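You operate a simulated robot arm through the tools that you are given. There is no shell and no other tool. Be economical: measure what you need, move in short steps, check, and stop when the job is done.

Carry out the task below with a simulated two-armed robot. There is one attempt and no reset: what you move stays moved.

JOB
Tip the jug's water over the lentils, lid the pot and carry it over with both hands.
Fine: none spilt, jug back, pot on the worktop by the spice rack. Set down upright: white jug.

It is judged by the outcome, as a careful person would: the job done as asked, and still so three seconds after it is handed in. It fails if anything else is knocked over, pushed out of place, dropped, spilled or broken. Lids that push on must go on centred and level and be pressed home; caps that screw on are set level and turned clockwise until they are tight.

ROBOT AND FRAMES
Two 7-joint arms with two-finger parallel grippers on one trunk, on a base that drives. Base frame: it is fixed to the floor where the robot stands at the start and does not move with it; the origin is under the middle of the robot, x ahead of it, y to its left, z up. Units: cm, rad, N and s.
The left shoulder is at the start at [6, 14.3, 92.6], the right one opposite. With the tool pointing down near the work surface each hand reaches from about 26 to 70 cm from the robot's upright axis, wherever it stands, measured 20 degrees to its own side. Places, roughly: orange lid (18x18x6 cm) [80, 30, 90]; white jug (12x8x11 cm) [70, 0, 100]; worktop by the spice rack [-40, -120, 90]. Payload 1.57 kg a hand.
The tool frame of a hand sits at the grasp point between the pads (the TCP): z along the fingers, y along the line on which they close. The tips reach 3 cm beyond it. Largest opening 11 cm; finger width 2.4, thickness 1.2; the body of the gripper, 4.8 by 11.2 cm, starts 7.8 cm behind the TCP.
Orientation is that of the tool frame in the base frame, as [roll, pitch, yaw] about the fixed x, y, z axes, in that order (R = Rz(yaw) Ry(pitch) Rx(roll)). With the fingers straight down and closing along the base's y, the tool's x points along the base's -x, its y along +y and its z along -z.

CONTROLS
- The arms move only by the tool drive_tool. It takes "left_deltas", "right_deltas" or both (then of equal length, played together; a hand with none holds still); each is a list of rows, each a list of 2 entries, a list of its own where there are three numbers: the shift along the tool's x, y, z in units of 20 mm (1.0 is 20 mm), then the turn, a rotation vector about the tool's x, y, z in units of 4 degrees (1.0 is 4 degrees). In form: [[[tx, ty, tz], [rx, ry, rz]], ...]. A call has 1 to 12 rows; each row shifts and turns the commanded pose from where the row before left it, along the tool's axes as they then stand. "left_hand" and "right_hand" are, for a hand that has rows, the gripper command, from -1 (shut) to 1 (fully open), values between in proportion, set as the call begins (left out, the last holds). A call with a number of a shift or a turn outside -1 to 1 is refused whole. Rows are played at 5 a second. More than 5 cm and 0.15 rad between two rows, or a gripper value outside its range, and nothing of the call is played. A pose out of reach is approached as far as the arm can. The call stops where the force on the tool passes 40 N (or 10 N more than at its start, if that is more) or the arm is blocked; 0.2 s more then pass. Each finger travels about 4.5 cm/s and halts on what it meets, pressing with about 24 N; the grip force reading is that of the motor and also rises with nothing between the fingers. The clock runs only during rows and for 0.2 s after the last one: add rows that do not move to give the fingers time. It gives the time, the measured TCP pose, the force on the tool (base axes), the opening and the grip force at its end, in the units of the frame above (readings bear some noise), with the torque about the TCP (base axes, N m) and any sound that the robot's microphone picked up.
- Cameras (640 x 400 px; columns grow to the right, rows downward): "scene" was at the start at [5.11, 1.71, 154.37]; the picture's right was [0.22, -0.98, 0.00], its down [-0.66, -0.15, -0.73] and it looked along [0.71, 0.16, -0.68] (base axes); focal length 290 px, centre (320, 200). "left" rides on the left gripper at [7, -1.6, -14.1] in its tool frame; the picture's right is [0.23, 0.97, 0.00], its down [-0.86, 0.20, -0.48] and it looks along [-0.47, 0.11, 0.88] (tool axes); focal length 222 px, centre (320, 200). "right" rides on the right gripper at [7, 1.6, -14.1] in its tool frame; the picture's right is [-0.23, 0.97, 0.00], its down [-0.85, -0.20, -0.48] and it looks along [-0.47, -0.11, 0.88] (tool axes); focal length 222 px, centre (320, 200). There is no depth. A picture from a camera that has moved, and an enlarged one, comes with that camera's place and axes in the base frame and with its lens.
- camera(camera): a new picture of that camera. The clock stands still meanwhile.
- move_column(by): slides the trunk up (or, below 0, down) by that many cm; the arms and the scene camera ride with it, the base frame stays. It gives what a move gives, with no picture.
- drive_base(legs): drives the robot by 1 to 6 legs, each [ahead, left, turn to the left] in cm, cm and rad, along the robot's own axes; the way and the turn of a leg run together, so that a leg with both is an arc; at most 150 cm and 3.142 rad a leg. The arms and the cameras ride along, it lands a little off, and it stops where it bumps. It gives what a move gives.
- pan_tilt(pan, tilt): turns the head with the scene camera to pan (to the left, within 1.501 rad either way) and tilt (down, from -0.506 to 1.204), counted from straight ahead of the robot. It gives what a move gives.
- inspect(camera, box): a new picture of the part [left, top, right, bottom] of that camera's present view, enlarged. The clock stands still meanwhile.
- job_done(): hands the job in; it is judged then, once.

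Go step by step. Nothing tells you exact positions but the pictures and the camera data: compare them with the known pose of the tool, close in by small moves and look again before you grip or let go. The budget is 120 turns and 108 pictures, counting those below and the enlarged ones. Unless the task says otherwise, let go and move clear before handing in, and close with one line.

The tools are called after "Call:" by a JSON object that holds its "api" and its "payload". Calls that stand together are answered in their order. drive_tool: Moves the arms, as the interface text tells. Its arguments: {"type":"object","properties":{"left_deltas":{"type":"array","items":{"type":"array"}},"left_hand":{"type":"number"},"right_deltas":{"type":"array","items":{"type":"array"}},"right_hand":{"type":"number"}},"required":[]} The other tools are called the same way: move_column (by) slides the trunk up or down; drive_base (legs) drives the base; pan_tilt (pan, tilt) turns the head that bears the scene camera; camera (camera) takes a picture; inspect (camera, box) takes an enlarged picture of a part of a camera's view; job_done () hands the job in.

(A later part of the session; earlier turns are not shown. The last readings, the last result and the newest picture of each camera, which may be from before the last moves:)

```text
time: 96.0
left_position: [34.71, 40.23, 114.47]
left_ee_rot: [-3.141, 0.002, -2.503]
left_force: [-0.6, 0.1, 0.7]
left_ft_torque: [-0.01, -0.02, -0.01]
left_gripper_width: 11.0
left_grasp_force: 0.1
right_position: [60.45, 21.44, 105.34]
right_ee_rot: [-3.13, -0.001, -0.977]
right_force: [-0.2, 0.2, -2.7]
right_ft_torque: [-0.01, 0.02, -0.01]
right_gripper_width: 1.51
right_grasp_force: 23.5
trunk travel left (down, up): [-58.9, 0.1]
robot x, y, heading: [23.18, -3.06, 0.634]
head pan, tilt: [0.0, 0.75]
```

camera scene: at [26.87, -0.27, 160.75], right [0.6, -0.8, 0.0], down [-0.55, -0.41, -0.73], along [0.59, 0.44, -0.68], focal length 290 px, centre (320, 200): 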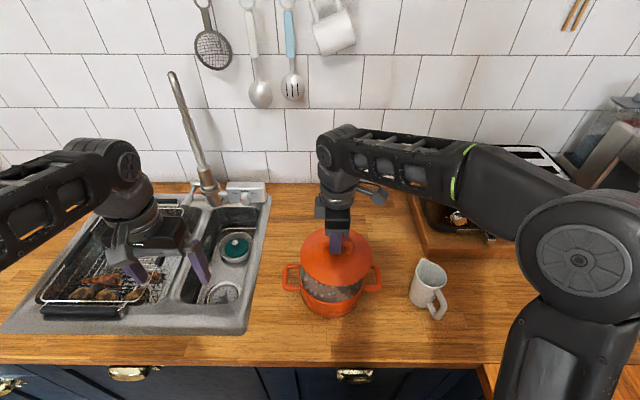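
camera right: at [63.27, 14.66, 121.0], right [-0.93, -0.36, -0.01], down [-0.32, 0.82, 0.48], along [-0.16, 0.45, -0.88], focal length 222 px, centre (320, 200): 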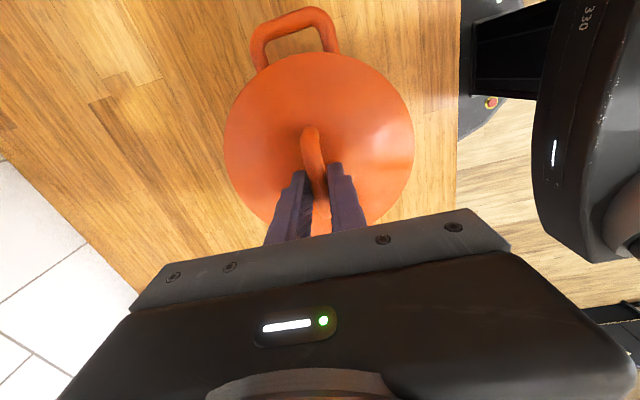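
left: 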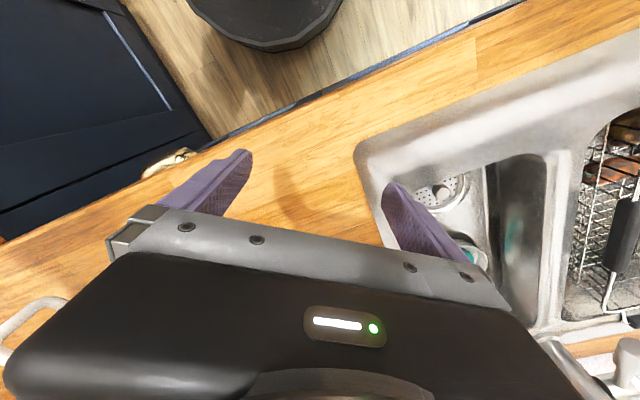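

Call:
{"api": "drive_tool", "payload": {"right_deltas": [[[0, 0, 0.1], [0, 0, 0]], [[0, 0, 0.1], [0, 0, 0]], [[0, 0, 0.1], [0, 0, 0]], [[0, 0, 0], [0, 0, 0]]]}}

Call:
{"api": "inspect", "payload": {"camera": "scene", "box": [270, 220, 398, 330]}}

```text
time: 97.0
left_position: [34.62, 40.24, 114.41]
left_ee_rot: [-3.14, 0.0, -2.502]
left_force: [0.3, 0.7, 0.1]
left_ft_torque: [-0.02, -0.02, 0.0]
left_gripper_width: 11.02
left_grasp_force: 0.0
right_position: [60.38, 21.43, 104.78]
right_ee_rot: [-3.129, -0.001, -0.978]
right_force: [0.6, -0.1, -0.7]
right_ft_torque: [0.03, 0.08, -0.03]
right_gripper_width: 1.56
right_grasp_force: 24.0
trunk travel left (down, up): [-58.9, 0.1]
robot x, y, heading: [22.91, -3.32, 0.636]
head pan, tilt: [0.0, 0.75]
```

```text
3.64 times, centred on (334, 275) of scene
camera zoom: at [26.92, -0.26, 160.75], right [0.6, -0.8, 0.0], down [-0.55, -0.41, -0.73], along [0.59, 0.44, -0.68], focal length 1054 px, centre (269, -73)
```

zoom: 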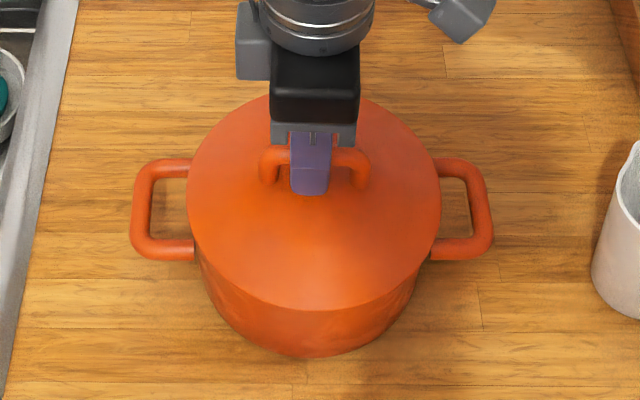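

Contact begins. I press lightly further to see that it is home.

Call:
{"api": "drive_tool", "payload": {"right_deltas": [[[0, 0, 0.1], [0, 0, 0]], [[0, 0, 0.1], [0, 0, 0]], [[0, 0, 0], [0, 0, 0]]]}}

```text
time: 97.8
left_position: [34.67, 40.17, 114.39]
left_ee_rot: [3.141, 0.0, -2.501]
left_force: [-0.3, -1.0, 0.7]
left_ft_torque: [-0.03, 0.01, 0.0]
left_gripper_width: 11.01
left_grasp_force: 0.1
right_position: [60.46, 21.51, 104.47]
right_ee_rot: [-3.123, 0.0, -0.977]
right_force: [7.2, -0.4, 19.5]
right_ft_torque: [-0.12, 0.22, 0.03]
right_gripper_width: 1.56
right_grasp_force: 23.7
trunk travel left (down, up): [-58.9, 0.1]
robot x, y, heading: [22.86, -3.19, 0.637]
head pan, tilt: [0.0, 0.75]
```

It resists firmly with about 20 N, so it is seated. I release, back off upward, and check the seat from two angles.

Call:
{"api": "drive_tool", "payload": {"right_deltas": [[[0, 0, -0.1], [0, 0, 0]], [[0, 0, 0], [0, 0, 0]], [[0, 0, 0], [0, 0, 0]], [[0, 0, 0], [0, 0, 0]]], "right_hand": -0.3}}

Call:
{"api": "drive_tool", "payload": {"right_deltas": [[[0, 0, -0.5], [0, 0, 0]], [[0, 0, -1], [0, 0, 0]], [[0, 0, -1], [0, 0, 0]], [[0, 0, -1], [0, 0, 0]], [[1, 0, -0.3], [0, 0, 0]], [[1, 0, 0], [0, 0, 0]], [[1, 0, 0], [0, 0, 0]], [[1, 0, 0], [0, 0, 0]], [[1, 0, 0], [0, 0, 0]], [[1, 0, 0], [0, 0, 0]]]}}

Call:
{"api": "inspect", "payload": {"camera": "scene", "box": [270, 220, 398, 330]}}

Call:
{"api": "camera", "payload": {"camera": "right"}}

Call:
{"api": "camera", "payload": {"camera": "left"}}

```text
time: 98.8
left_position: [34.6, 40.3, 114.36]
left_ee_rot: [3.14, -0.001, -2.502]
left_force: [0.3, 0.1, 0.1]
left_ft_torque: [0.0, 0.03, 0.0]
left_gripper_width: 11.0
left_grasp_force: 0.1
right_position: [60.35, 21.51, 104.56]
right_ee_rot: [-3.129, -0.003, -0.977]
right_force: [-0.5, -1.1, -0.3]
right_ft_torque: [0.02, -0.02, -0.02]
right_gripper_width: 3.83
right_grasp_force: 0.0
trunk travel left (down, up): [-58.9, 0.1]
robot x, y, heading: [22.33, -3.04, 0.64]
head pan, tilt: [0.0, 0.75]
```

```text
time: 101.0
left_position: [34.62, 40.19, 114.31]
left_ee_rot: [3.139, 0.003, -2.503]
left_force: [0.2, 0.2, 0.7]
left_ft_torque: [0.02, 0.0, 0.01]
left_gripper_width: 11.0
left_grasp_force: 0.1
right_position: [67.17, 11.53, 112.16]
right_ee_rot: [-3.13, -0.001, -0.976]
right_force: [0.0, 0.0, -0.4]
right_ft_torque: [-0.01, 0.02, 0.02]
right_gripper_width: 3.87
right_grasp_force: 0.1
trunk travel left (down, up): [-58.9, 0.1]
robot x, y, heading: [22.46, -3.64, 0.641]
head pan, tilt: [0.0, 0.75]
```

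```text
3.64 times, centred on (334, 275) of scene
camera zoom: at [26.92, -0.31, 160.75], right [0.6, -0.8, 0.0], down [-0.55, -0.41, -0.73], along [0.59, 0.44, -0.68], focal length 1054 px, centre (269, -73)
```

zoom: 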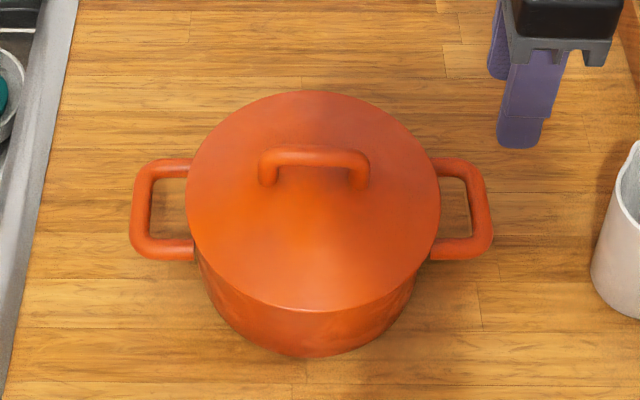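

```text
54 pictures are left
camera right: at [69.63, 4.76, 126.37], right [-0.93, -0.36, -0.01], down [-0.32, 0.82, 0.48], along [-0.16, 0.45, -0.88], focal length 222 px, centre (320, 200)
```

right: 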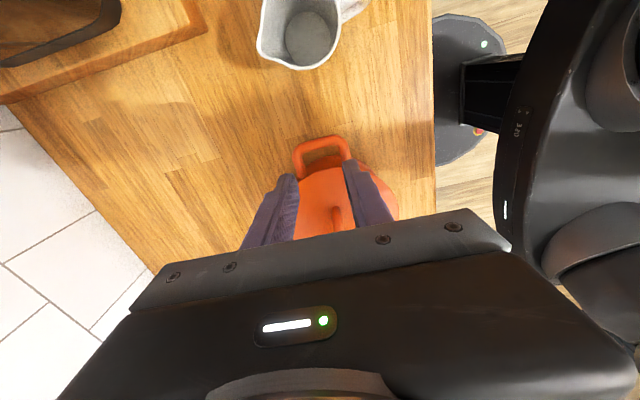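

```text
53 pictures are left
camera left: at [30.13, 34.71, 128.61], right [-0.76, 0.65, 0.0], down [0.57, 0.67, 0.48], along [0.31, 0.37, -0.88], focal length 222 px, centre (320, 200)
```

left: 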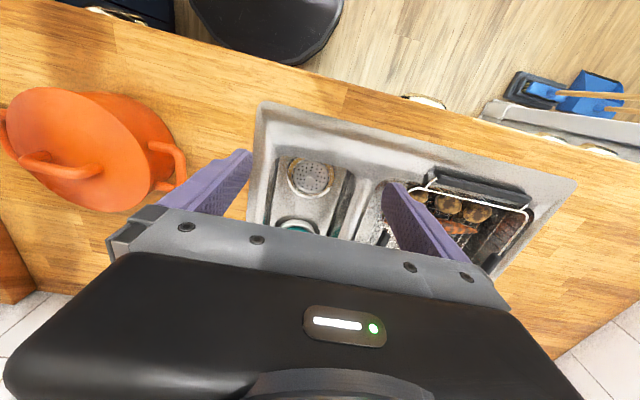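

The lid sits centred and level. Next I bring both hands over the pot's two loop handles, with the fingers closing across each bar, one finger to go inside each loop.

Call:
{"api": "drive_tool", "payload": {"right_deltas": [[[0, 0, 0], [0, 0, 1]], [[0, 0, 0], [0, 0, 1]], [[0, 0, 0], [0, 0, 1]], [[0, 0, 0], [0, 0, 1]], [[0, 0, 0], [0, 0, 1]], [[0, 0, 0], [0, 0, 1]], [[0, 0, 0], [0, 0, 1]], [[0, 0, 0], [0, 0, 1]], [[0, 0, 0], [0, 0, 1]], [[0, 0, 0], [0, 0, 1]], [[0, 0, 0], [0, 0, 1]], [[0, 0, 0], [0, 0, 1]]], "right_hand": -0.5}}

Call:
{"api": "drive_tool", "payload": {"left_deltas": [[[-0.47, -0.94, 0], [0, 0, 0]], [[-0.47, -0.94, 0], [0, 0, 0]], [[-0.47, -0.94, 0], [0, 0, 0]], [[-0.47, -0.94, 0], [0, 0, 0]], [[-0.47, -0.94, 0], [0, 0, 0]], [[-0.47, -0.94, 0], [0, 0, 0]], [[-0.47, -0.94, 0], [0, 0, 0]], [[-0.47, -0.94, 0], [0, 0, 0]], [[-0.47, -0.94, 0], [0, 0, 0]], [[-0.47, -0.94, 0], [0, 0, 0]]], "right_deltas": [[[0, 0, 0], [0, 0, 1]], [[0, 0, 0], [0, 0, 1]], [[0, 0, 0], [0, 0, 1]], [[0, 0, 0], [0, 0, 1]], [[0, 0, 0], [0, 0, 1]], [[0, 0, 0], [0, 0, 1]], [[0, 0, 0], [0, 0, 1]], [[0, 0, 0], [0, 0, 1]], [[0, 0, 0], [0, 0, 1]], [[0, 0, 0], [0, 0, 0.85]]], "left_hand": -0.5}}

Call:
{"api": "camera", "payload": {"camera": "scene"}}

```text
time: 103.6
left_position: [34.64, 40.2, 114.43]
left_ee_rot: [-3.141, 0.0, -2.502]
left_force: [-0.1, -0.7, 0.2]
left_ft_torque: [-0.01, 0.01, 0.02]
left_gripper_width: 11.0
left_grasp_force: 0.0
right_position: [66.94, 11.55, 112.13]
right_ee_rot: [-3.131, 0.008, -1.817]
right_force: [0.6, -0.7, -0.5]
right_ft_torque: [0.01, -0.02, 0.01]
right_gripper_width: 2.74
right_grasp_force: 0.0
trunk travel left (down, up): [-58.9, 0.1]
robot x, y, heading: [22.81, -3.29, 0.642]
head pan, tilt: [0.0, 0.75]
```

```text
time: 105.8
left_position: [53.61, 30.7, 114.38]
left_ee_rot: [-3.141, -0.002, -2.503]
left_force: [0.8, 0.3, -0.5]
left_ft_torque: [0.01, 0.0, 0.0]
left_gripper_width: 2.77
left_grasp_force: 0.0
right_position: [67.06, 11.4, 112.19]
right_ee_rot: [-3.14, 0.013, -2.504]
right_force: [-0.4, -0.3, -0.8]
right_ft_torque: [-0.01, 0.02, 0.04]
right_gripper_width: 2.74
right_grasp_force: 0.1
trunk travel left (down, up): [-58.9, 0.1]
robot x, y, heading: [22.06, -3.1, 0.637]
head pan, tilt: [0.0, 0.75]
```

```text
52 pictures are left
camera scene: at [26.98, -0.28, 160.75], right [0.6, -0.8, 0.0], down [-0.55, -0.41, -0.73], along [0.59, 0.44, -0.68], focal length 290 px, centre (320, 200)
```

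scene: 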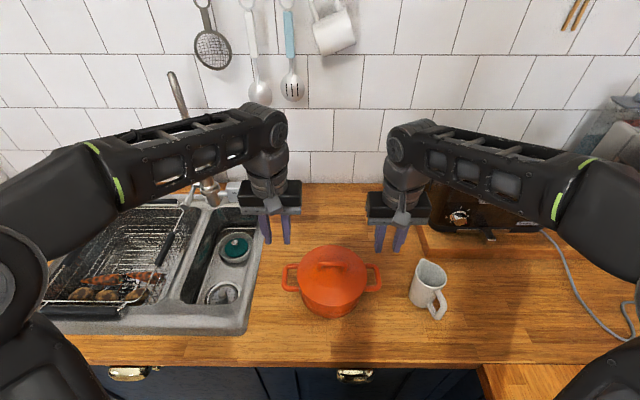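

Both hands hang above the handles. I lower them to just over the loops and check alignment.

Call:
{"api": "drive_tool", "payload": {"left_deltas": [[[0, 0, 1], [0, 0, 0]], [[0, 0, 1], [0, 0, 0]], [[0, 0, 1], [0, 0, 0]], [[0, 0, 1], [0, 0, 0]], [[0, 0, 1], [0, 0, 0]], [[0, 0, 0.9], [0, 0, 0]], [[0, 0, 0], [0, 0, 0]]], "right_deltas": [[[0, 0, 1], [0, 0, 0]], [[0, 0, 1], [0, 0, 0]], [[0, 0, 1], [0, 0, 0]], [[0, 0, 1], [0, 0, 0]], [[0, 0, 0.8], [0, 0, 0]], [[0, 0, 0], [0, -0.19, 0]], [[0, 0, 0], [0, 0, 0]]]}}

Call:
{"api": "inspect", "payload": {"camera": "scene", "box": [260, 215, 400, 325]}}

Call:
{"api": "camera", "payload": {"camera": "left"}}

Call:
{"api": "camera", "payload": {"camera": "right"}}

```text
time: 107.4
left_position: [53.51, 30.86, 102.53]
left_ee_rot: [-3.141, 0.0, -2.503]
left_force: [-1.0, 0.3, 0.3]
left_ft_torque: [0.0, 0.02, 0.0]
left_gripper_width: 2.77
left_grasp_force: 0.1
right_position: [67.08, 11.53, 102.64]
right_ee_rot: [-3.139, 0.026, -2.503]
right_force: [-0.5, 0.0, -0.1]
right_ft_torque: [0.03, 0.01, -0.01]
right_gripper_width: 2.78
right_grasp_force: 0.0
trunk travel left (down, up): [-58.9, 0.1]
robot x, y, heading: [22.66, -3.08, 0.641]
head pan, tilt: [0.0, 0.75]
```

```text
3.64 times, centred on (330, 270) of scene
camera zoom: at [26.92, -0.26, 160.75], right [0.6, -0.8, 0.0], down [-0.55, -0.41, -0.73], along [0.59, 0.44, -0.68], focal length 1054 px, centre (284, -54)
```

zoom: 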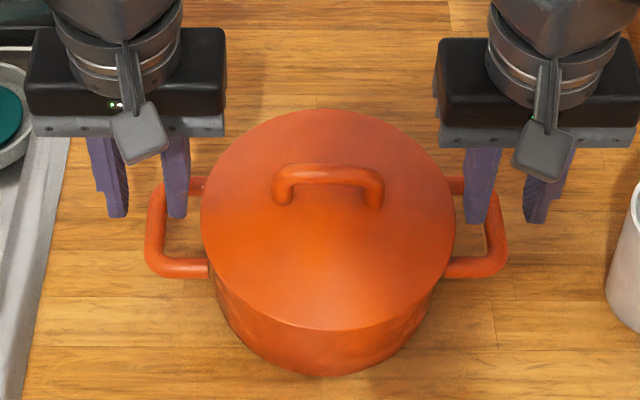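

```text
50 pictures are left
camera left: at [48.95, 25.29, 116.84], right [-0.76, 0.65, 0.0], down [0.57, 0.67, 0.48], along [0.31, 0.36, -0.88], focal length 222 px, centre (320, 200)
```

left: 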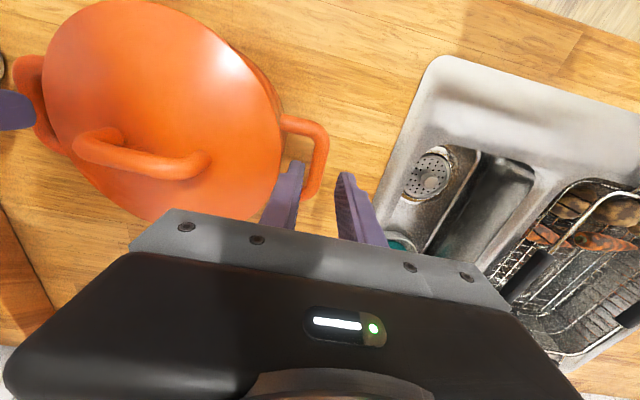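

```text
49 pictures are left
camera right: at [60.37, 8.51, 116.52], right [-0.4, 0.92, 0.0], down [0.79, 0.34, 0.5], along [0.46, 0.2, -0.87], focal length 222 px, centre (320, 200)
```

right: 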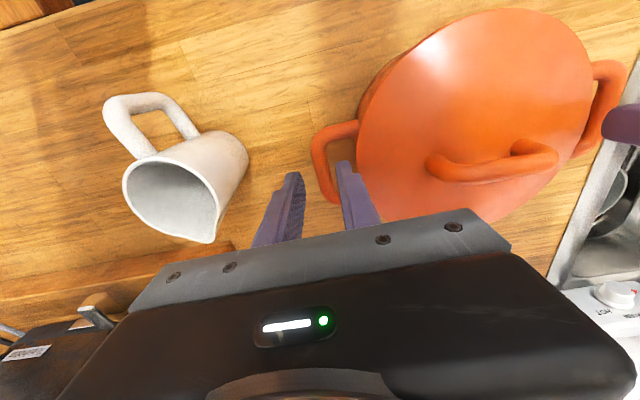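

The fingers are close to the right places, a few millimetres too far out. I narrow the openings slightly, correct, and look closely.

Call:
{"api": "drive_tool", "payload": {"left_deltas": [[[0, -0.13, 0], [0, 0, 0]], [[0, 0, 0.35], [0, 0, 0]], [[0, 0, 0], [0, 0, 0]]], "right_deltas": [[[0, 0.13, 0], [0, 0.37, 0]], [[0, 0, 0.35], [0, 0, 0]], [[0, 0, 0], [0, 0, 0]]], "left_hand": -0.56, "right_hand": -0.56}}

Call:
{"api": "inspect", "payload": {"camera": "scene", "box": [270, 230, 330, 290]}}

Call:
{"api": "inspect", "payload": {"camera": "scene", "box": [360, 230, 420, 290]}}

```text
time: 108.2
left_position: [53.6, 30.51, 101.88]
left_ee_rot: [3.141, 0.001, -2.504]
left_force: [-0.2, -0.3, 0.7]
left_ft_torque: [0.02, 0.02, 0.03]
left_gripper_width: 2.47
left_grasp_force: 0.0
right_position: [66.98, 11.68, 101.75]
right_ee_rot: [-3.14, 0.001, -2.503]
right_force: [0.4, 0.1, 0.1]
right_ft_torque: [-0.02, 0.01, 0.02]
right_gripper_width: 2.42
right_grasp_force: 0.1
trunk travel left (down, up): [-58.9, 0.1]
robot x, y, heading: [22.66, -3.16, 0.643]
head pan, tilt: [0.0, 0.75]
```

```text
6.67 times, centred on (300, 260) of scene
camera zoom: at [26.91, -0.27, 160.75], right [0.6, -0.8, 0.0], down [-0.55, -0.41, -0.73], along [0.59, 0.44, -0.68], focal length 1932 px, centre (453, -200)
```

zoom: 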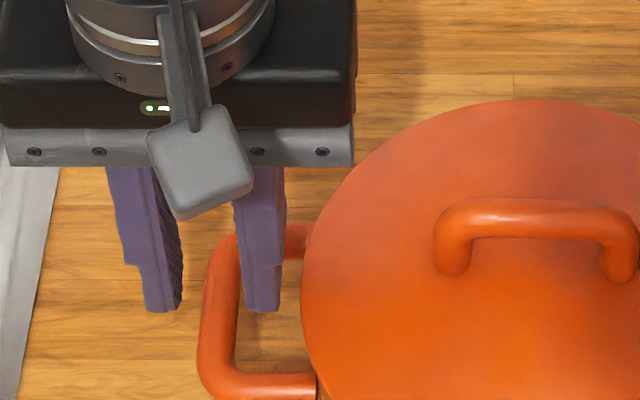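

```text
6.67 times, centred on (390, 260) of scene
camera zoom: at [26.91, -0.27, 160.75], right [0.6, -0.8, 0.0], down [-0.55, -0.41, -0.73], along [0.59, 0.44, -0.68], focal length 1932 px, centre (-147, -200)
```

zoom: 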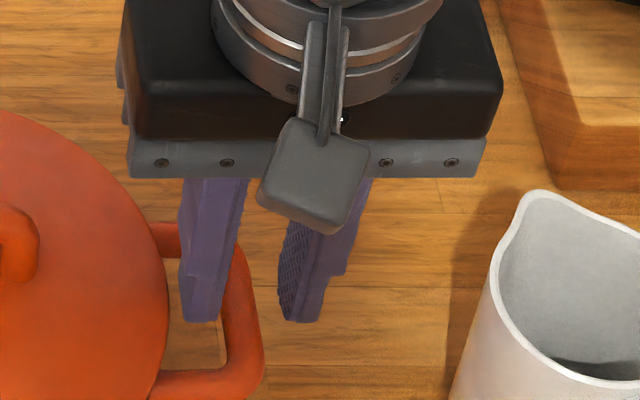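

Both pairs of fingers straddle their bars with a few millimetres on each side. I lower both hands slowly so that the bars come between the pads.

Call:
{"api": "drive_tool", "payload": {"left_deltas": [[[0, 0, 0.4], [0, 0, 0]], [[0, 0, 0.4], [0, 0, 0]], [[0, 0, 0.4], [0, 0, 0]], [[0, 0, 0.4], [0, 0, 0]], [[0, 0, 0.4], [0, 0, 0]], [[0, 0, 0.4], [0, 0, 0]], [[0, 0, 0], [0, 0, 0]]], "right_deltas": [[[0, 0, 0.4], [0, 0, 0]], [[0, 0, 0.4], [0, 0, 0]], [[0, 0, 0.4], [0, 0, 0]], [[0, 0, 0.4], [0, 0, 0]], [[0, 0, 0.4], [0, 0, 0]], [[0, 0, 0.4], [0, 0, 0]], [[0, 0, 0], [0, 0, 0]]]}}

Call:
{"api": "inspect", "payload": {"camera": "scene", "box": [260, 215, 400, 325]}}

Call:
{"api": "camera", "payload": {"camera": "left"}}

```text
time: 109.8
left_position: [53.48, 30.67, 96.95]
left_ee_rot: [-3.141, 0.0, -2.501]
left_force: [-0.4, 0.4, -0.3]
left_ft_torque: [-0.03, -0.03, 0.0]
left_gripper_width: 2.43
left_grasp_force: 0.0
right_position: [67.07, 11.65, 97.06]
right_ee_rot: [-3.139, 0.001, -2.504]
right_force: [0.2, -0.2, 0.1]
right_ft_torque: [0.02, -0.05, 0.0]
right_gripper_width: 2.41
right_grasp_force: 0.0
trunk travel left (down, up): [-58.9, 0.1]
robot x, y, heading: [22.29, -3.26, 0.638]
head pan, tilt: [0.0, 0.75]
```

```text
3.64 times, centred on (330, 270) of scene
camera zoom: at [26.9, -0.27, 160.75], right [0.6, -0.8, 0.0], down [-0.55, -0.41, -0.73], along [0.59, 0.44, -0.68], focal length 1054 px, centre (284, -54)
```

zoom: 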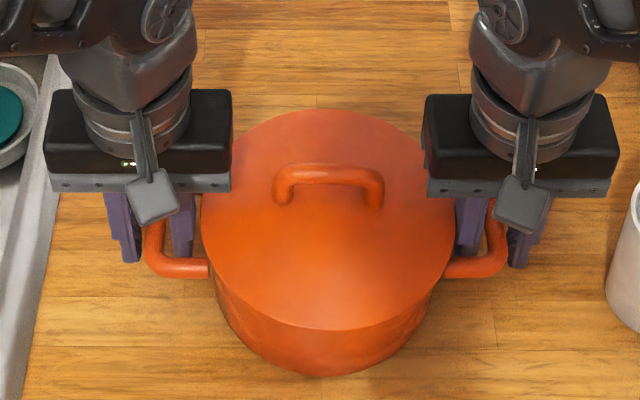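

```text
45 pictures are left
camera left: at [49.03, 25.12, 111.23], right [-0.76, 0.65, 0.0], down [0.57, 0.67, 0.48], along [0.31, 0.36, -0.88], focal length 222 px, centre (320, 200)
```

left: 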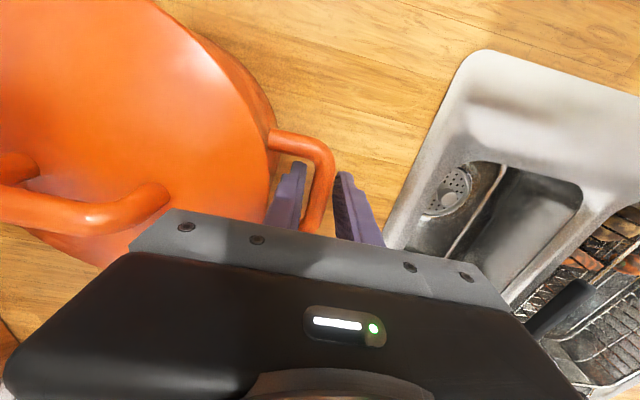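

The bars lie between the fingers. I close both hands.

Call:
{"api": "drive_tool", "payload": {"left_deltas": [[[0, 0, 0], [0, 0, 0]], [[0, 0, 0], [0, 0, 0]], [[0, 0, 0], [0, 0, 0]], [[0, 0, 0], [0, 0, 0]], [[0, 0, 0], [0, 0, 0]]], "right_deltas": [[[0, 0, 0], [0, 0, 0]], [[0, 0, 0], [0, 0, 0]], [[0, 0, 0], [0, 0, 0]], [[0, 0, 0], [0, 0, 0]], [[0, 0, 0], [0, 0, 0]]], "left_hand": -1, "right_hand": -1}}

Call:
{"api": "inspect", "payload": {"camera": "scene", "box": [260, 215, 400, 325]}}

```text
time: 111.0
left_position: [53.64, 30.54, 96.9]
left_ee_rot: [3.141, 0.0, -2.502]
left_force: [4.2, -2.2, -0.2]
left_ft_torque: [0.0, 0.06, 0.24]
left_gripper_width: 1.39
left_grasp_force: 23.5
right_position: [67.23, 11.66, 97.11]
right_ee_rot: [-3.14, 0.0, -2.503]
right_force: [-3.1, -0.4, -0.6]
right_ft_torque: [0.17, -0.2, 0.26]
right_gripper_width: 1.39
right_grasp_force: 24.1
trunk travel left (down, up): [-58.9, 0.1]
robot x, y, heading: [22.83, -3.5, 0.642]
head pan, tilt: [0.0, 0.75]
```

```text
3.64 times, centred on (330, 270) of scene
camera zoom: at [26.95, -0.29, 160.75], right [0.6, -0.8, 0.0], down [-0.55, -0.41, -0.73], along [0.59, 0.44, -0.68], focal length 1054 px, centre (284, -54)
```

zoom: 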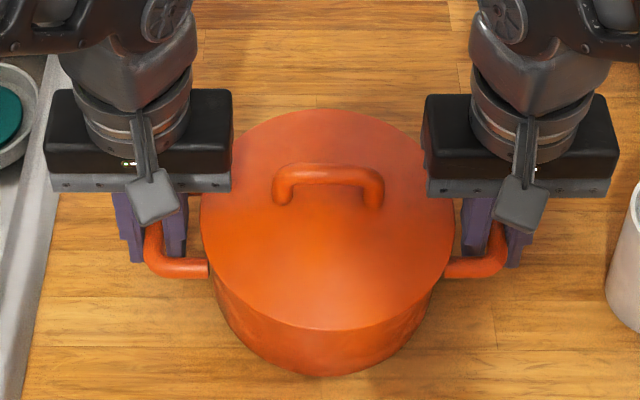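

Both bars are held at 1.4 cm. I lift gently by 2 cm to test the hold and the weight.

Call:
{"api": "drive_tool", "payload": {"left_deltas": [[[0, 0, -0.15], [0, 0, 0]], [[0, 0, -0.25], [0, 0, 0]], [[0, 0, -0.3], [0, 0, 0]], [[0, 0, -0.3], [0, 0, 0]], [[0, 0, 0], [0, 0, 0]]], "right_deltas": [[[0, 0, -0.15], [0, 0, 0]], [[0, 0, -0.25], [0, 0, 0]], [[0, 0, -0.3], [0, 0, 0]], [[0, 0, -0.3], [0, 0, 0]], [[0, 0, 0], [0, 0, 0]]]}}

Call:
{"api": "inspect", "payload": {"camera": "scene", "box": [260, 215, 400, 325]}}

```text
time: 112.2
left_position: [53.61, 30.63, 99.02]
left_ee_rot: [3.14, -0.003, -2.502]
left_force: [3.0, 0.4, -5.9]
left_ft_torque: [0.28, -0.36, 0.22]
left_gripper_width: 1.37
left_grasp_force: 23.6
right_position: [67.01, 11.58, 99.07]
right_ee_rot: [-3.14, -0.001, -2.501]
right_force: [-3.1, -0.8, -6.8]
right_ft_torque: [-0.34, 0.39, 0.27]
right_gripper_width: 1.41
right_grasp_force: 23.9
trunk travel left (down, up): [-58.9, 0.1]
robot x, y, heading: [22.58, -3.35, 0.637]
head pan, tilt: [0.0, 0.75]
```

```text
3.64 times, centred on (330, 270) of scene
camera zoom: at [27.01, -0.2, 160.74], right [0.6, -0.8, 0.0], down [-0.55, -0.41, -0.73], along [0.59, 0.44, -0.68], focal length 1054 px, centre (284, -54)
```

zoom: 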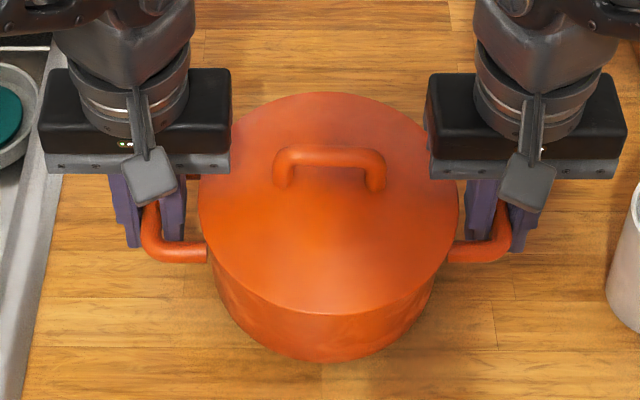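

It lifts level, about 1.3 kg in all. I raise it another 8 cm and draw it 8 cm toward the robot in step with both hands.

Call:
{"api": "drive_tool", "payload": {"left_deltas": [[[0, 0, -0.4], [0, 0, 0]], [[0, 0, -0.6], [0, 0, 0]], [[0, 0, -0.6], [0, 0, 0]], [[0, 0, -0.6], [0, 0, 0]], [[0, 0, -0.6], [0, 0, 0]], [[0, 0, -0.6], [0, 0, 0]], [[0, 0, -0.6], [0, 0, 0]], [[0.5, 0, -0.2], [0, 0, 0]], [[0.8, 0, 0], [0, 0, 0]], [[0.8, 0, 0], [0, 0, 0]], [[0.8, 0, 0], [0, 0, 0]], [[0.5, 0, 0], [0, 0, 0]]], "right_deltas": [[[0, 0, -0.4], [0, 0, 0]], [[0, 0, -0.6], [0, 0, 0]], [[0, 0, -0.6], [0, 0, 0]], [[0, 0, -0.6], [0, 0, 0]], [[0, 0, -0.6], [0, 0, 0]], [[0, 0, -0.6], [0, 0, 0]], [[0, 0, -0.6], [0, 0, 0]], [[0.5, 0, -0.2], [0, 0, 0]], [[0.8, 0, 0], [0, 0, 0]], [[0.8, 0, 0], [0, 0, 0]], [[0.8, 0, 0], [0, 0, 0]], [[0.5, 0, 0], [0, 0, 0]]]}}

Call:
{"api": "camera", "payload": {"camera": "scene"}}

```text
time: 114.8
left_position: [47.99, 26.42, 107.57]
left_ee_rot: [3.139, -0.003, -2.503]
left_force: [-1.8, 8.7, -6.2]
left_ft_torque: [0.06, -0.14, 0.41]
left_gripper_width: 1.37
left_grasp_force: 23.9
right_position: [61.61, 7.59, 107.34]
right_ee_rot: [-3.139, 0.0, -2.502]
right_force: [1.7, -8.6, -6.1]
right_ft_torque: [-0.09, 0.14, 0.48]
right_gripper_width: 1.38
right_grasp_force: 23.8
trunk travel left (down, up): [-58.9, 0.1]
robot x, y, heading: [22.83, -3.48, 0.639]
head pan, tilt: [0.0, 0.75]
```

```text
42 pictures are left
camera scene: at [26.95, -0.24, 160.75], right [0.6, -0.8, 0.0], down [-0.55, -0.41, -0.73], along [0.59, 0.44, -0.68], focal length 290 px, centre (320, 200)
```

scene: 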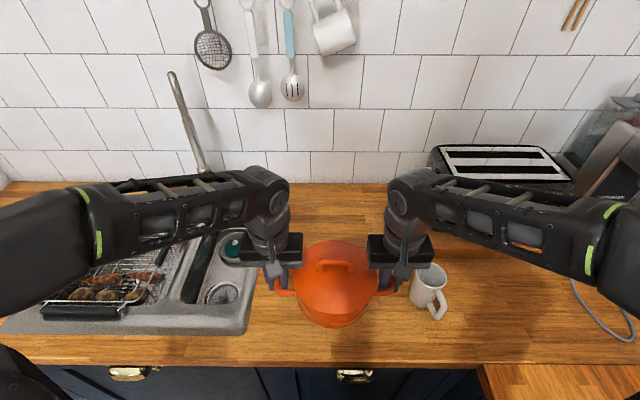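

The pot is up, level, clear of everything. Before driving back I look to the right for the way over to the spice rack.

Call:
{"api": "pan_tilt", "payload": {"pan": -1.5, "tilt": 0.55}}

Call:
{"api": "camera", "payload": {"camera": "scene"}}

```text
time: 116.4
left_position: [48.1, 26.47, 107.56]
left_ee_rot: [3.141, -0.002, -2.502]
left_force: [-3.2, 10.8, -7.6]
left_ft_torque: [-0.08, 0.08, 0.47]
left_gripper_width: 1.36
left_grasp_force: 24.1
right_position: [61.66, 7.62, 107.38]
right_ee_rot: [-3.139, 0.001, -2.503]
right_force: [2.3, -11.0, -5.4]
right_ft_torque: [0.11, -0.07, 0.49]
right_gripper_width: 1.39
right_grasp_force: 24.1
trunk travel left (down, up): [-58.9, 0.1]
robot x, y, heading: [22.27, -3.31, 0.643]
head pan, tilt: [-1.499, 0.55]
```

```text
41 pictures are left
camera scene: at [26.18, -11.97, 162.49], right [-0.76, -0.65, 0.0], down [-0.34, 0.4, -0.85], along [0.56, -0.65, -0.52], focal length 290 px, centre (320, 200)
```

scene: 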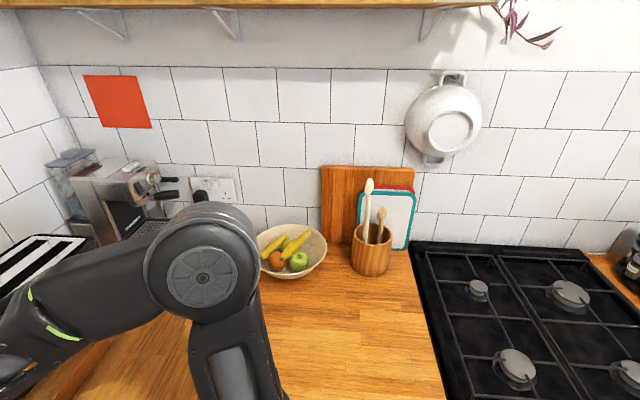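

The way looks clear. I relieve a little sideways squeeze between the hands, then back away from the worktop.

Call:
{"api": "drive_tool", "payload": {"left_deltas": [[[0, 0.04, 0], [0, 0, 0]], [[0, 0, 0], [0, 0, 0]]], "right_deltas": [[[0, -0.04, 0], [0, 0, 0]], [[0, 0, 0], [0, 0, 0]]]}}

Call:
{"api": "drive_base", "payload": {"legs": [[-25, 0, 0]]}}

Call:
{"api": "camera", "payload": {"camera": "scene"}}

```text
time: 117.0
left_position: [48.26, 26.45, 107.52]
left_ee_rot: [-3.14, -0.001, -2.504]
left_force: [1.1, 3.3, -6.3]
left_ft_torque: [0.06, -0.15, 0.25]
left_gripper_width: 1.39
left_grasp_force: 24.1
right_position: [61.62, 7.55, 107.53]
right_ee_rot: [-3.14, 0.0, -2.504]
right_force: [0.1, -3.1, -6.4]
right_ft_torque: [-0.12, 0.13, 0.2]
right_gripper_width: 1.39
right_grasp_force: 24.2
trunk travel left (down, up): [-58.9, 0.1]
robot x, y, heading: [22.66, -3.28, 0.638]
head pan, tilt: [-1.499, 0.55]
```

```text
time: 118.8
left_position: [27.78, 11.44, 107.55]
left_ee_rot: [-3.141, 0.0, -2.503]
left_force: [8.8, -8.3, -6.9]
left_ft_torque: [-0.1, 0.16, 0.33]
left_gripper_width: 1.41
left_grasp_force: 23.8
right_position: [41.3, -7.32, 107.44]
right_ee_rot: [-3.139, 0.002, -2.501]
right_force: [-8.2, 8.5, -6.2]
right_ft_torque: [0.09, -0.12, 0.22]
right_gripper_width: 1.41
right_grasp_force: 24.2
trunk travel left (down, up): [-58.9, 0.1]
robot x, y, heading: [2.18, -18.01, 0.638]
head pan, tilt: [-1.499, 0.55]
```

```text
40 pictures are left
camera scene: at [5.85, -27.07, 162.49], right [-0.76, -0.65, 0.0], down [-0.34, 0.4, -0.85], along [0.56, -0.65, -0.52], focal length 290 px, centre (320, 200)
```

scene: 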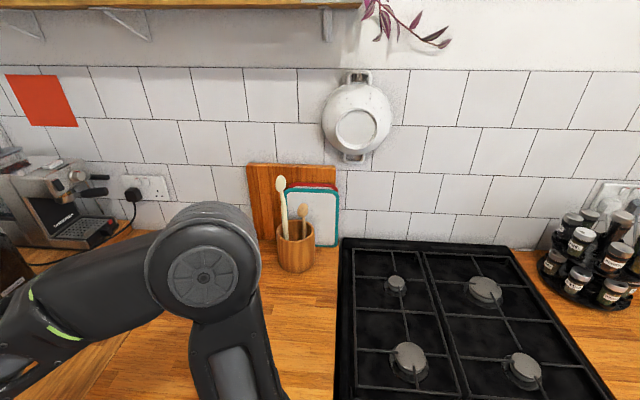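

All steady. I back up a little more, away from the right-hand worktop, and turn right to face it.

Call:
{"api": "drive_base", "payload": {"legs": [[-20, 10, 0], [0, 0, -0.78], [0, 0, -0.79]]}}

Call:
{"api": "pan_tilt", "payload": {"pan": -0.6, "tilt": 0.65}}

Call:
{"api": "camera", "payload": {"camera": "scene"}}

```text
time: 124.7
left_position: [10.06, -48.04, 107.43]
left_ee_rot: [3.14, 0.0, 2.192]
left_force: [-0.1, -3.5, -5.9]
left_ft_torque: [0.03, 0.02, 0.34]
left_gripper_width: 1.37
left_grasp_force: 24.1
right_position: [-8.95, -61.13, 107.35]
right_ee_rot: [-3.14, 0.0, 2.195]
right_force: [0.5, 2.9, -6.9]
right_ft_torque: [0.01, -0.04, 0.22]
right_gripper_width: 1.37
right_grasp_force: 23.5
trunk travel left (down, up): [-58.9, 0.1]
robot x, y, heading: [-19.17, -22.02, -0.954]
head pan, tilt: [-1.499, 0.55]
```

```text
time: 125.9
left_position: [10.07, -48.01, 107.51]
left_ee_rot: [-3.138, -0.001, 2.193]
left_force: [-0.8, -1.5, -6.4]
left_ft_torque: [0.17, 0.09, 0.28]
left_gripper_width: 1.38
left_grasp_force: 24.2
right_position: [-9.02, -61.2, 107.41]
right_ee_rot: [-3.139, 0.0, 2.195]
right_force: [0.3, 2.5, -6.6]
right_ft_torque: [-0.12, -0.1, 0.16]
right_gripper_width: 1.37
right_grasp_force: 24.3
trunk travel left (down, up): [-58.9, 0.1]
robot x, y, heading: [-19.17, -22.24, -0.949]
head pan, tilt: [-0.6, 0.649]
```

```text
39 pictures are left
camera scene: at [-20.85, -28.47, 161.61], right [-1.0, -0.02, 0.0], down [-0.01, 0.6, -0.8], along [0.02, -0.8, -0.6], focal length 290 px, centre (320, 200)
```

scene: 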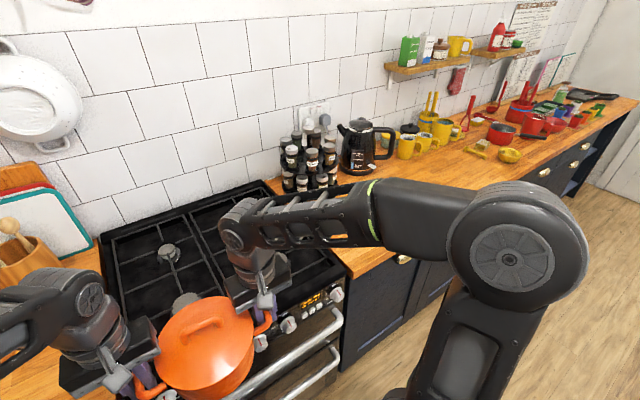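

The spot beside the spice rack, in front of the kettle at about [-38, -117], is free. I strafe right along the worktop with the pot held high.

Call:
{"api": "drive_base", "payload": {"legs": [[0, -34, 0], [0, -34, 0.02]]}}

Call:
{"api": "pan_tilt", "payload": {"pan": 0.1, "tilt": 0.7}}

Call:
{"api": "camera", "payload": {"camera": "scene"}}

```text
time: 129.9
left_position: [-44.02, -86.98, 107.44]
left_ee_rot: [3.141, 0.001, 2.218]
left_force: [1.0, -3.1, -6.8]
left_ft_torque: [0.12, -0.01, 0.31]
left_gripper_width: 1.38
left_grasp_force: 24.3
right_position: [-62.79, -100.62, 107.39]
right_ee_rot: [3.141, 0.0, 2.219]
right_force: [-1.5, 2.6, -6.2]
right_ft_torque: [-0.01, -0.08, 0.23]
right_gripper_width: 1.38
right_grasp_force: 24.3
trunk travel left (down, up): [-58.9, 0.1]
robot x, y, heading: [-73.84, -61.83, -0.922]
head pan, tilt: [-0.6, 0.649]
```

```text
time: 131.0
left_position: [-43.94, -86.85, 107.51]
left_ee_rot: [-3.139, 0.0, 2.216]
left_force: [0.0, -2.1, -6.0]
left_ft_torque: [0.18, 0.09, 0.24]
left_gripper_width: 1.39
left_grasp_force: 23.6
right_position: [-62.66, -100.57, 107.27]
right_ee_rot: [-3.14, -0.001, 2.219]
right_force: [-0.1, 2.1, -6.7]
right_ft_torque: [-0.13, -0.05, 0.1]
right_gripper_width: 1.39
right_grasp_force: 23.6
trunk travel left (down, up): [-58.9, 0.1]
robot x, y, heading: [-74.05, -61.96, -0.927]
head pan, tilt: [0.099, 0.7]
```

```text
38 pictures are left
camera scene: at [-69.9, -65.74, 161.17], right [-0.74, -0.68, 0.0], down [-0.44, 0.47, -0.76], along [0.52, -0.56, -0.64], focal length 290 px, centre (320, 200)
```

scene: 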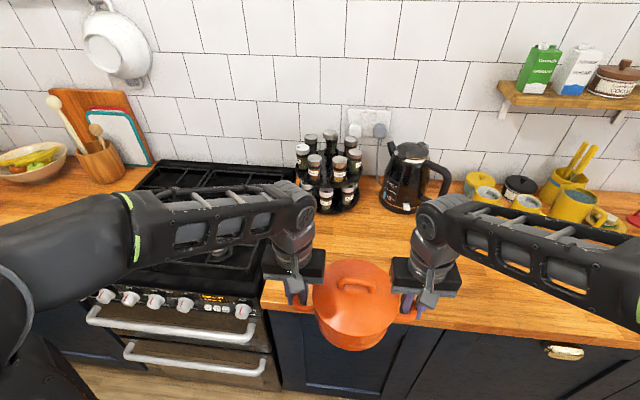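

The free spot lies straight ahead, between rack and kettle. I drive forward 14 cm and then extend both arms 12 cm together.

Call:
{"api": "drive_base", "payload": {"legs": [[14, 0, 0]]}}

Call:
{"api": "drive_tool", "payload": {"left_deltas": [[[-0.3, 0, 0], [0, 0, 0]], [[-0.6, 0, 0], [0, 0, 0]], [[-0.6, 0, 0], [0, 0, 0]], [[-0.6, 0, 0], [0, 0, 0]], [[-0.6, 0, 0], [0, 0, 0]], [[-0.6, 0, 0], [0, 0, 0]], [[-0.6, 0, 0], [0, 0, 0]], [[-0.6, 0, 0], [0, 0, 0]], [[-0.6, 0, 0], [0, 0, 0]], [[-0.6, 0, 0], [0, 0, 0]], [[-0.3, 0, 0], [0, 0, 0]], [[0, 0, 0], [0, 0, 0]]], "right_deltas": [[[-0.3, 0, 0], [0, 0, 0]], [[-0.6, 0, 0], [0, 0, 0]], [[-0.6, 0, 0], [0, 0, 0]], [[-0.6, 0, 0], [0, 0, 0]], [[-0.6, 0, 0], [0, 0, 0]], [[-0.6, 0, 0], [0, 0, 0]], [[-0.6, 0, 0], [0, 0, 0]], [[-0.6, 0, 0], [0, 0, 0]], [[-0.6, 0, 0], [0, 0, 0]], [[-0.6, 0, 0], [0, 0, 0]], [[-0.3, 0, 0], [0, 0, 0]], [[0, 0, 0], [0, 0, 0]]]}}

Call:
{"api": "camera", "payload": {"camera": "scene"}}

```text
time: 132.3
left_position: [-35.43, -98.27, 107.44]
left_ee_rot: [-3.139, -0.003, 2.218]
left_force: [-0.2, -3.3, -6.1]
left_ft_torque: [-0.03, -0.01, 0.25]
left_gripper_width: 1.39
left_grasp_force: 24.0
right_position: [-54.27, -111.79, 107.4]
right_ee_rot: [-3.139, -0.002, 2.218]
right_force: [0.6, 0.8, -5.7]
right_ft_torque: [0.06, 0.09, 0.11]
right_gripper_width: 1.4
right_grasp_force: 24.1
trunk travel left (down, up): [-58.9, 0.1]
robot x, y, heading: [-65.79, -73.17, -0.93]
head pan, tilt: [0.099, 0.7]
```

```text
time: 134.9
left_position: [-28.23, -107.7, 107.55]
left_ee_rot: [-3.141, -0.001, 2.218]
left_force: [0.0, -0.9, -6.1]
left_ft_torque: [-0.37, -0.18, 0.21]
left_gripper_width: 1.39
left_grasp_force: 23.5
right_position: [-47.07, -121.28, 107.36]
right_ee_rot: [-3.14, 0.0, 2.218]
right_force: [0.0, 0.6, -6.8]
right_ft_torque: [0.29, 0.34, 0.04]
right_gripper_width: 1.38
right_grasp_force: 24.1
trunk travel left (down, up): [-58.9, 0.1]
robot x, y, heading: [-65.32, -72.87, -0.927]
head pan, tilt: [0.099, 0.7]
```

```text
37 pictures are left
camera scene: at [-61.44, -76.95, 161.17], right [-0.73, -0.68, 0.0], down [-0.44, 0.47, -0.76], along [0.52, -0.56, -0.64], focal length 290 px, centre (320, 200)
```

scene: 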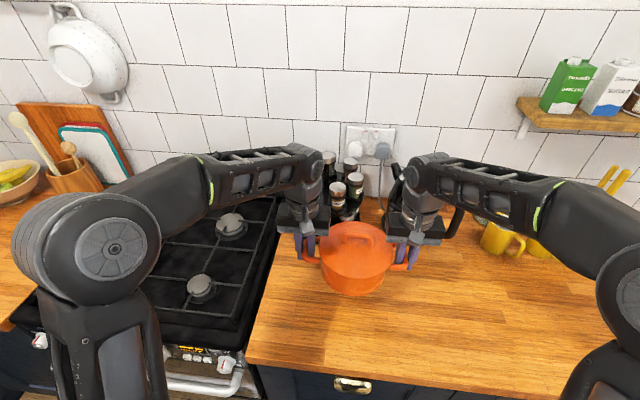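

The pot is over the free spot at about [-37.7, -114.5]. I lower both hands together, fast at first then in small steps.

Call:
{"api": "drive_tool", "payload": {"left_deltas": [[[0, 0, 0.3], [0, 0, 0]], [[0, 0, 0.5], [0, 0, 0]], [[0, 0, 0.5], [0, 0, 0]], [[0, 0, 0.5], [0, 0, 0]], [[0, 0, 0.5], [0, 0, 0]], [[0, 0, 0.5], [0, 0, 0]], [[0, 0, 0.5], [0, 0, 0]], [[0, 0, 0.5], [0, 0, 0]], [[0, 0, 0.5], [0, 0, 0]], [[0, 0, 0.2], [0, 0, 0]], [[0, 0, 0], [0, 0, 0]]], "right_deltas": [[[0, 0, 0.3], [0, 0, 0]], [[0, 0, 0.5], [0, 0, 0]], [[0, 0, 0.5], [0, 0, 0]], [[0, 0, 0.5], [0, 0, 0]], [[0, 0, 0.5], [0, 0, 0]], [[0, 0, 0.5], [0, 0, 0]], [[0, 0, 0.5], [0, 0, 0]], [[0, 0, 0.5], [0, 0, 0]], [[0, 0, 0.5], [0, 0, 0]], [[0, 0, 0.2], [0, 0, 0]], [[0, 0, 0], [0, 0, 0]]]}}

Call:
{"api": "camera", "payload": {"camera": "scene"}}

```text
time: 137.3
left_position: [-28.36, -107.69, 98.43]
left_ee_rot: [3.141, -0.001, 2.217]
left_force: [-1.1, -1.0, -7.2]
left_ft_torque: [-0.19, -0.19, 0.0]
left_gripper_width: 1.38
left_grasp_force: 23.8
right_position: [-46.98, -121.25, 98.1]
right_ee_rot: [-3.139, -0.001, 2.22]
right_force: [2.7, 0.1, -5.4]
right_ft_torque: [0.3, 0.16, -0.14]
right_gripper_width: 1.41
right_grasp_force: 23.9
trunk travel left (down, up): [-58.9, 0.1]
robot x, y, heading: [-65.4, -72.88, -0.922]
head pan, tilt: [0.099, 0.7]
```

```text
36 pictures are left
camera scene: at [-61.44, -76.96, 161.17], right [-0.73, -0.68, 0.0], down [-0.44, 0.47, -0.76], along [0.52, -0.56, -0.64], focal length 290 px, centre (320, 200)
```

scene: 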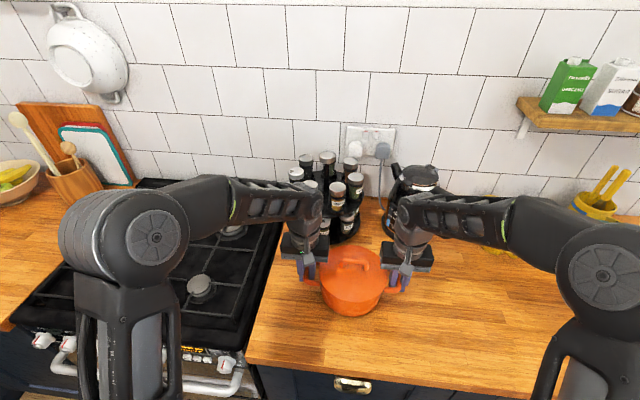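

Call:
{"api": "drive_tool", "payload": {"left_deltas": [[[0, 0, 0.12], [0, 0, 0]], [[0, 0, 0.12], [0, 0, 0]], [[0, 0, 0.12], [0, 0, 0]], [[0, 0, 0.12], [0, 0, 0]], [[0, 0, 0], [0, 0, 0]]], "right_deltas": [[[0, 0, 0.12], [0, 0, 0]], [[0, 0, 0.12], [0, 0, 0]], [[0, 0, 0.12], [0, 0, 0]], [[0, 0, 0.12], [0, 0, 0]], [[0, 0, 0], [0, 0, 0]]]}}

```text
time: 138.5
left_position: [-28.26, -107.78, 97.38]
left_ee_rot: [3.14, -0.003, 2.218]
left_force: [1.9, 2.1, -7.4]
left_ft_torque: [0.07, -0.06, 0.04]
left_gripper_width: 1.4
left_grasp_force: 23.8
right_position: [-47.01, -121.33, 97.44]
right_ee_rot: [-3.139, -0.002, 2.218]
right_force: [-2.5, -1.2, -5.6]
right_ft_torque: [0.14, -0.05, -0.01]
right_gripper_width: 1.38
right_grasp_force: 23.5
trunk travel left (down, up): [-58.9, 0.1]
robot x, y, heading: [-65.33, -72.75, -0.929]
head pan, tilt: [0.099, 0.7]
```

The pot still hangs, a few millimetres to go. I continue in small steps.

Call:
{"api": "drive_tool", "payload": {"left_deltas": [[[0, 0, 0.08], [0, 0, 0]], [[0, 0, 0.08], [0, 0, 0]], [[0, 0, 0], [0, 0, 0]]], "right_deltas": [[[0, 0, 0.08], [0, 0, 0]], [[0, 0, 0.08], [0, 0, 0]], [[0, 0, 0], [0, 0, 0]]]}}

```text
time: 139.3
left_position: [-28.16, -107.75, 97.12]
left_ee_rot: [-3.141, -0.002, 2.217]
left_force: [1.7, 0.7, -6.8]
left_ft_torque: [0.0, -0.04, 0.18]
left_gripper_width: 1.39
left_grasp_force: 23.8
right_position: [-47.04, -121.37, 97.09]
right_ee_rot: [-3.14, -0.002, 2.219]
right_force: [-2.1, -0.5, -6.2]
right_ft_torque: [0.11, -0.02, -0.06]
right_gripper_width: 1.37
right_grasp_force: 23.9
trunk travel left (down, up): [-58.9, 0.1]
robot x, y, heading: [-65.43, -73.22, -0.924]
head pan, tilt: [0.099, 0.7]
```

Call:
{"api": "drive_tool", "payload": {"left_deltas": [[[0, 0, 0.08], [0, 0, 0]], [[0, 0, 0.08], [0, 0, 0]], [[0, 0, 0], [0, 0, 0]]], "right_deltas": [[[0, 0, 0.08], [0, 0, 0]], [[0, 0, 0.08], [0, 0, 0]], [[0, 0, 0], [0, 0, 0]]]}}

```text
time: 140.1
left_position: [-28.14, -107.59, 97.1]
left_ee_rot: [-3.14, 0.002, 2.218]
left_force: [7.9, -1.2, 6.4]
left_ft_torque: [0.54, 0.47, 0.29]
left_gripper_width: 1.39
left_grasp_force: 23.7
right_position: [-46.93, -121.44, 97.0]
right_ee_rot: [-3.14, 0.005, 2.219]
right_force: [-5.2, -5.5, 19.4]
right_ft_torque: [0.02, 0.05, 0.27]
right_gripper_width: 1.38
right_grasp_force: 23.6
trunk travel left (down, up): [-58.9, 0.1]
robot x, y, heading: [-65.29, -72.7, -0.927]
head pan, tilt: [0.099, 0.7]
```

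The pot stands on the worktop. I open both hands just enough to free the bars.

Call:
{"api": "drive_tool", "payload": {"left_deltas": [[[0, 0, -0.05], [0, 0, 0]], [[0, 0, 0], [0, 0, 0]], [[0, 0, 0], [0, 0, 0]], [[0, 0, 0], [0, 0, 0]]], "right_deltas": [[[0, 0, -0.05], [0, 0, 0]], [[0, 0, 0], [0, 0, 0]], [[0, 0, 0], [0, 0, 0]], [[0, 0, 0], [0, 0, 0]]], "left_hand": -0.56, "right_hand": -0.56}}

Call:
{"api": "inspect", "payload": {"camera": "scene", "box": [280, 220, 440, 330]}}

```text
time: 141.1
left_position: [-28.22, -107.67, 97.02]
left_ee_rot: [-3.14, -0.001, 2.216]
left_force: [0.6, -0.1, 0.1]
left_ft_torque: [-0.01, 0.01, -0.02]
left_gripper_width: 2.41
left_grasp_force: 0.0
right_position: [-47.02, -121.25, 96.85]
right_ee_rot: [-3.139, -0.001, 2.219]
right_force: [0.7, 0.1, 0.7]
right_ft_torque: [-0.01, 0.01, 0.03]
right_gripper_width: 2.41
right_grasp_force: 0.2
trunk travel left (down, up): [-58.9, 0.1]
robot x, y, heading: [-65.65, -72.73, -0.923]
head pan, tilt: [0.099, 0.7]
```

```text
3.64 times, centred on (360, 275) of scene
camera zoom: at [-61.5, -76.87, 161.17], right [-0.73, -0.68, 0.0], down [-0.44, 0.47, -0.76], along [0.52, -0.56, -0.64], focal length 1054 px, centre (174, -73)
```

zoom: 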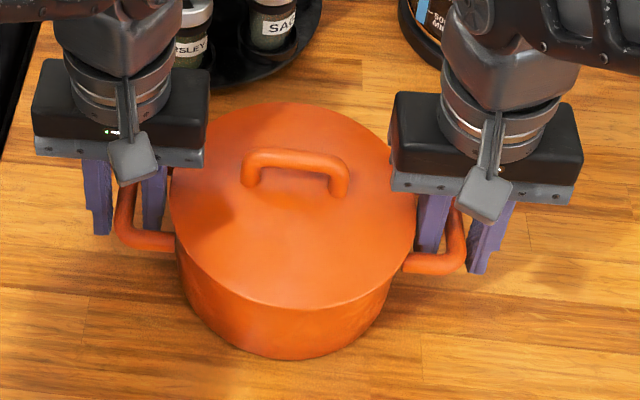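

Forces are zero and the bars are free. I raise both hands straight up, clear of the pot.

Call:
{"api": "drive_tool", "payload": {"left_deltas": [[[0, 0, -0.3], [0, 0, 0]], [[0, 0, -0.5], [0, 0, 0]], [[0, 0, -0.5], [0, 0, 0]], [[0, 0, -0.8], [0, 0, 0]], [[0, 0, -0.8], [0, 0, 0]], [[0, 0, -0.8], [0, 0, 0]], [[0, 0, -0.8], [0, 0, 0]], [[0, 0, -0.8], [0, 0, 0]], [[1, 0, 0], [0, 0, 0]], [[1, 0, 0], [0, 0, 0]], [[1, 0, 0], [0, 0, 0]], [[1, 0, 0], [0, 0, 0]]], "right_deltas": [[[0, 0, -0.3], [0, 0, 0]], [[0, 0, -0.5], [0, 0, 0]], [[0, 0, -0.5], [0, 0, 0]], [[0, 0, -0.8], [0, 0, 0]], [[0, 0, -0.8], [0, 0, 0]], [[0, 0, -0.8], [0, 0, 0]], [[0, 0, -0.8], [0, 0, 0]], [[0, 0, -0.8], [0, 0, 0]], [[1, 0, 0], [0, 0, 0]], [[1, 0, 0], [0, 0, 0]], [[1, 0, 0], [0, 0, 0]], [[1, 0, 0], [0, 0, 0]]]}}

Call:
{"api": "camera", "payload": {"camera": "scene"}}

```text
time: 143.7
left_position: [-33.2, -101.23, 107.72]
left_ee_rot: [-3.141, 0.001, 2.22]
left_force: [-0.2, 0.4, 0.0]
left_ft_torque: [-0.01, -0.02, 0.0]
left_gripper_width: 2.41
left_grasp_force: 0.0
right_position: [-51.97, -114.91, 107.62]
right_ee_rot: [-3.141, 0.001, 2.219]
right_force: [-0.6, 1.0, -0.9]
right_ft_torque: [0.01, -0.01, 0.02]
right_gripper_width: 2.45
right_grasp_force: 0.0
trunk travel left (down, up): [-58.9, 0.1]
robot x, y, heading: [-65.5, -72.69, -0.923]
head pan, tilt: [0.099, 0.7]
```

```text
34 pictures are left
camera scene: at [-61.57, -76.77, 161.18], right [-0.73, -0.68, 0.0], down [-0.44, 0.47, -0.77], along [0.52, -0.56, -0.64], focal length 290 px, centre (320, 200)
```

scene: 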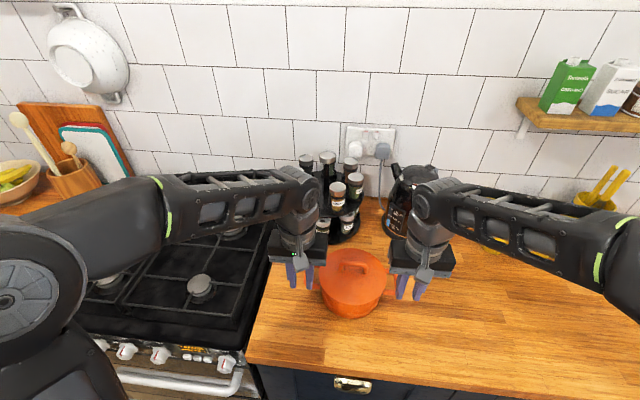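

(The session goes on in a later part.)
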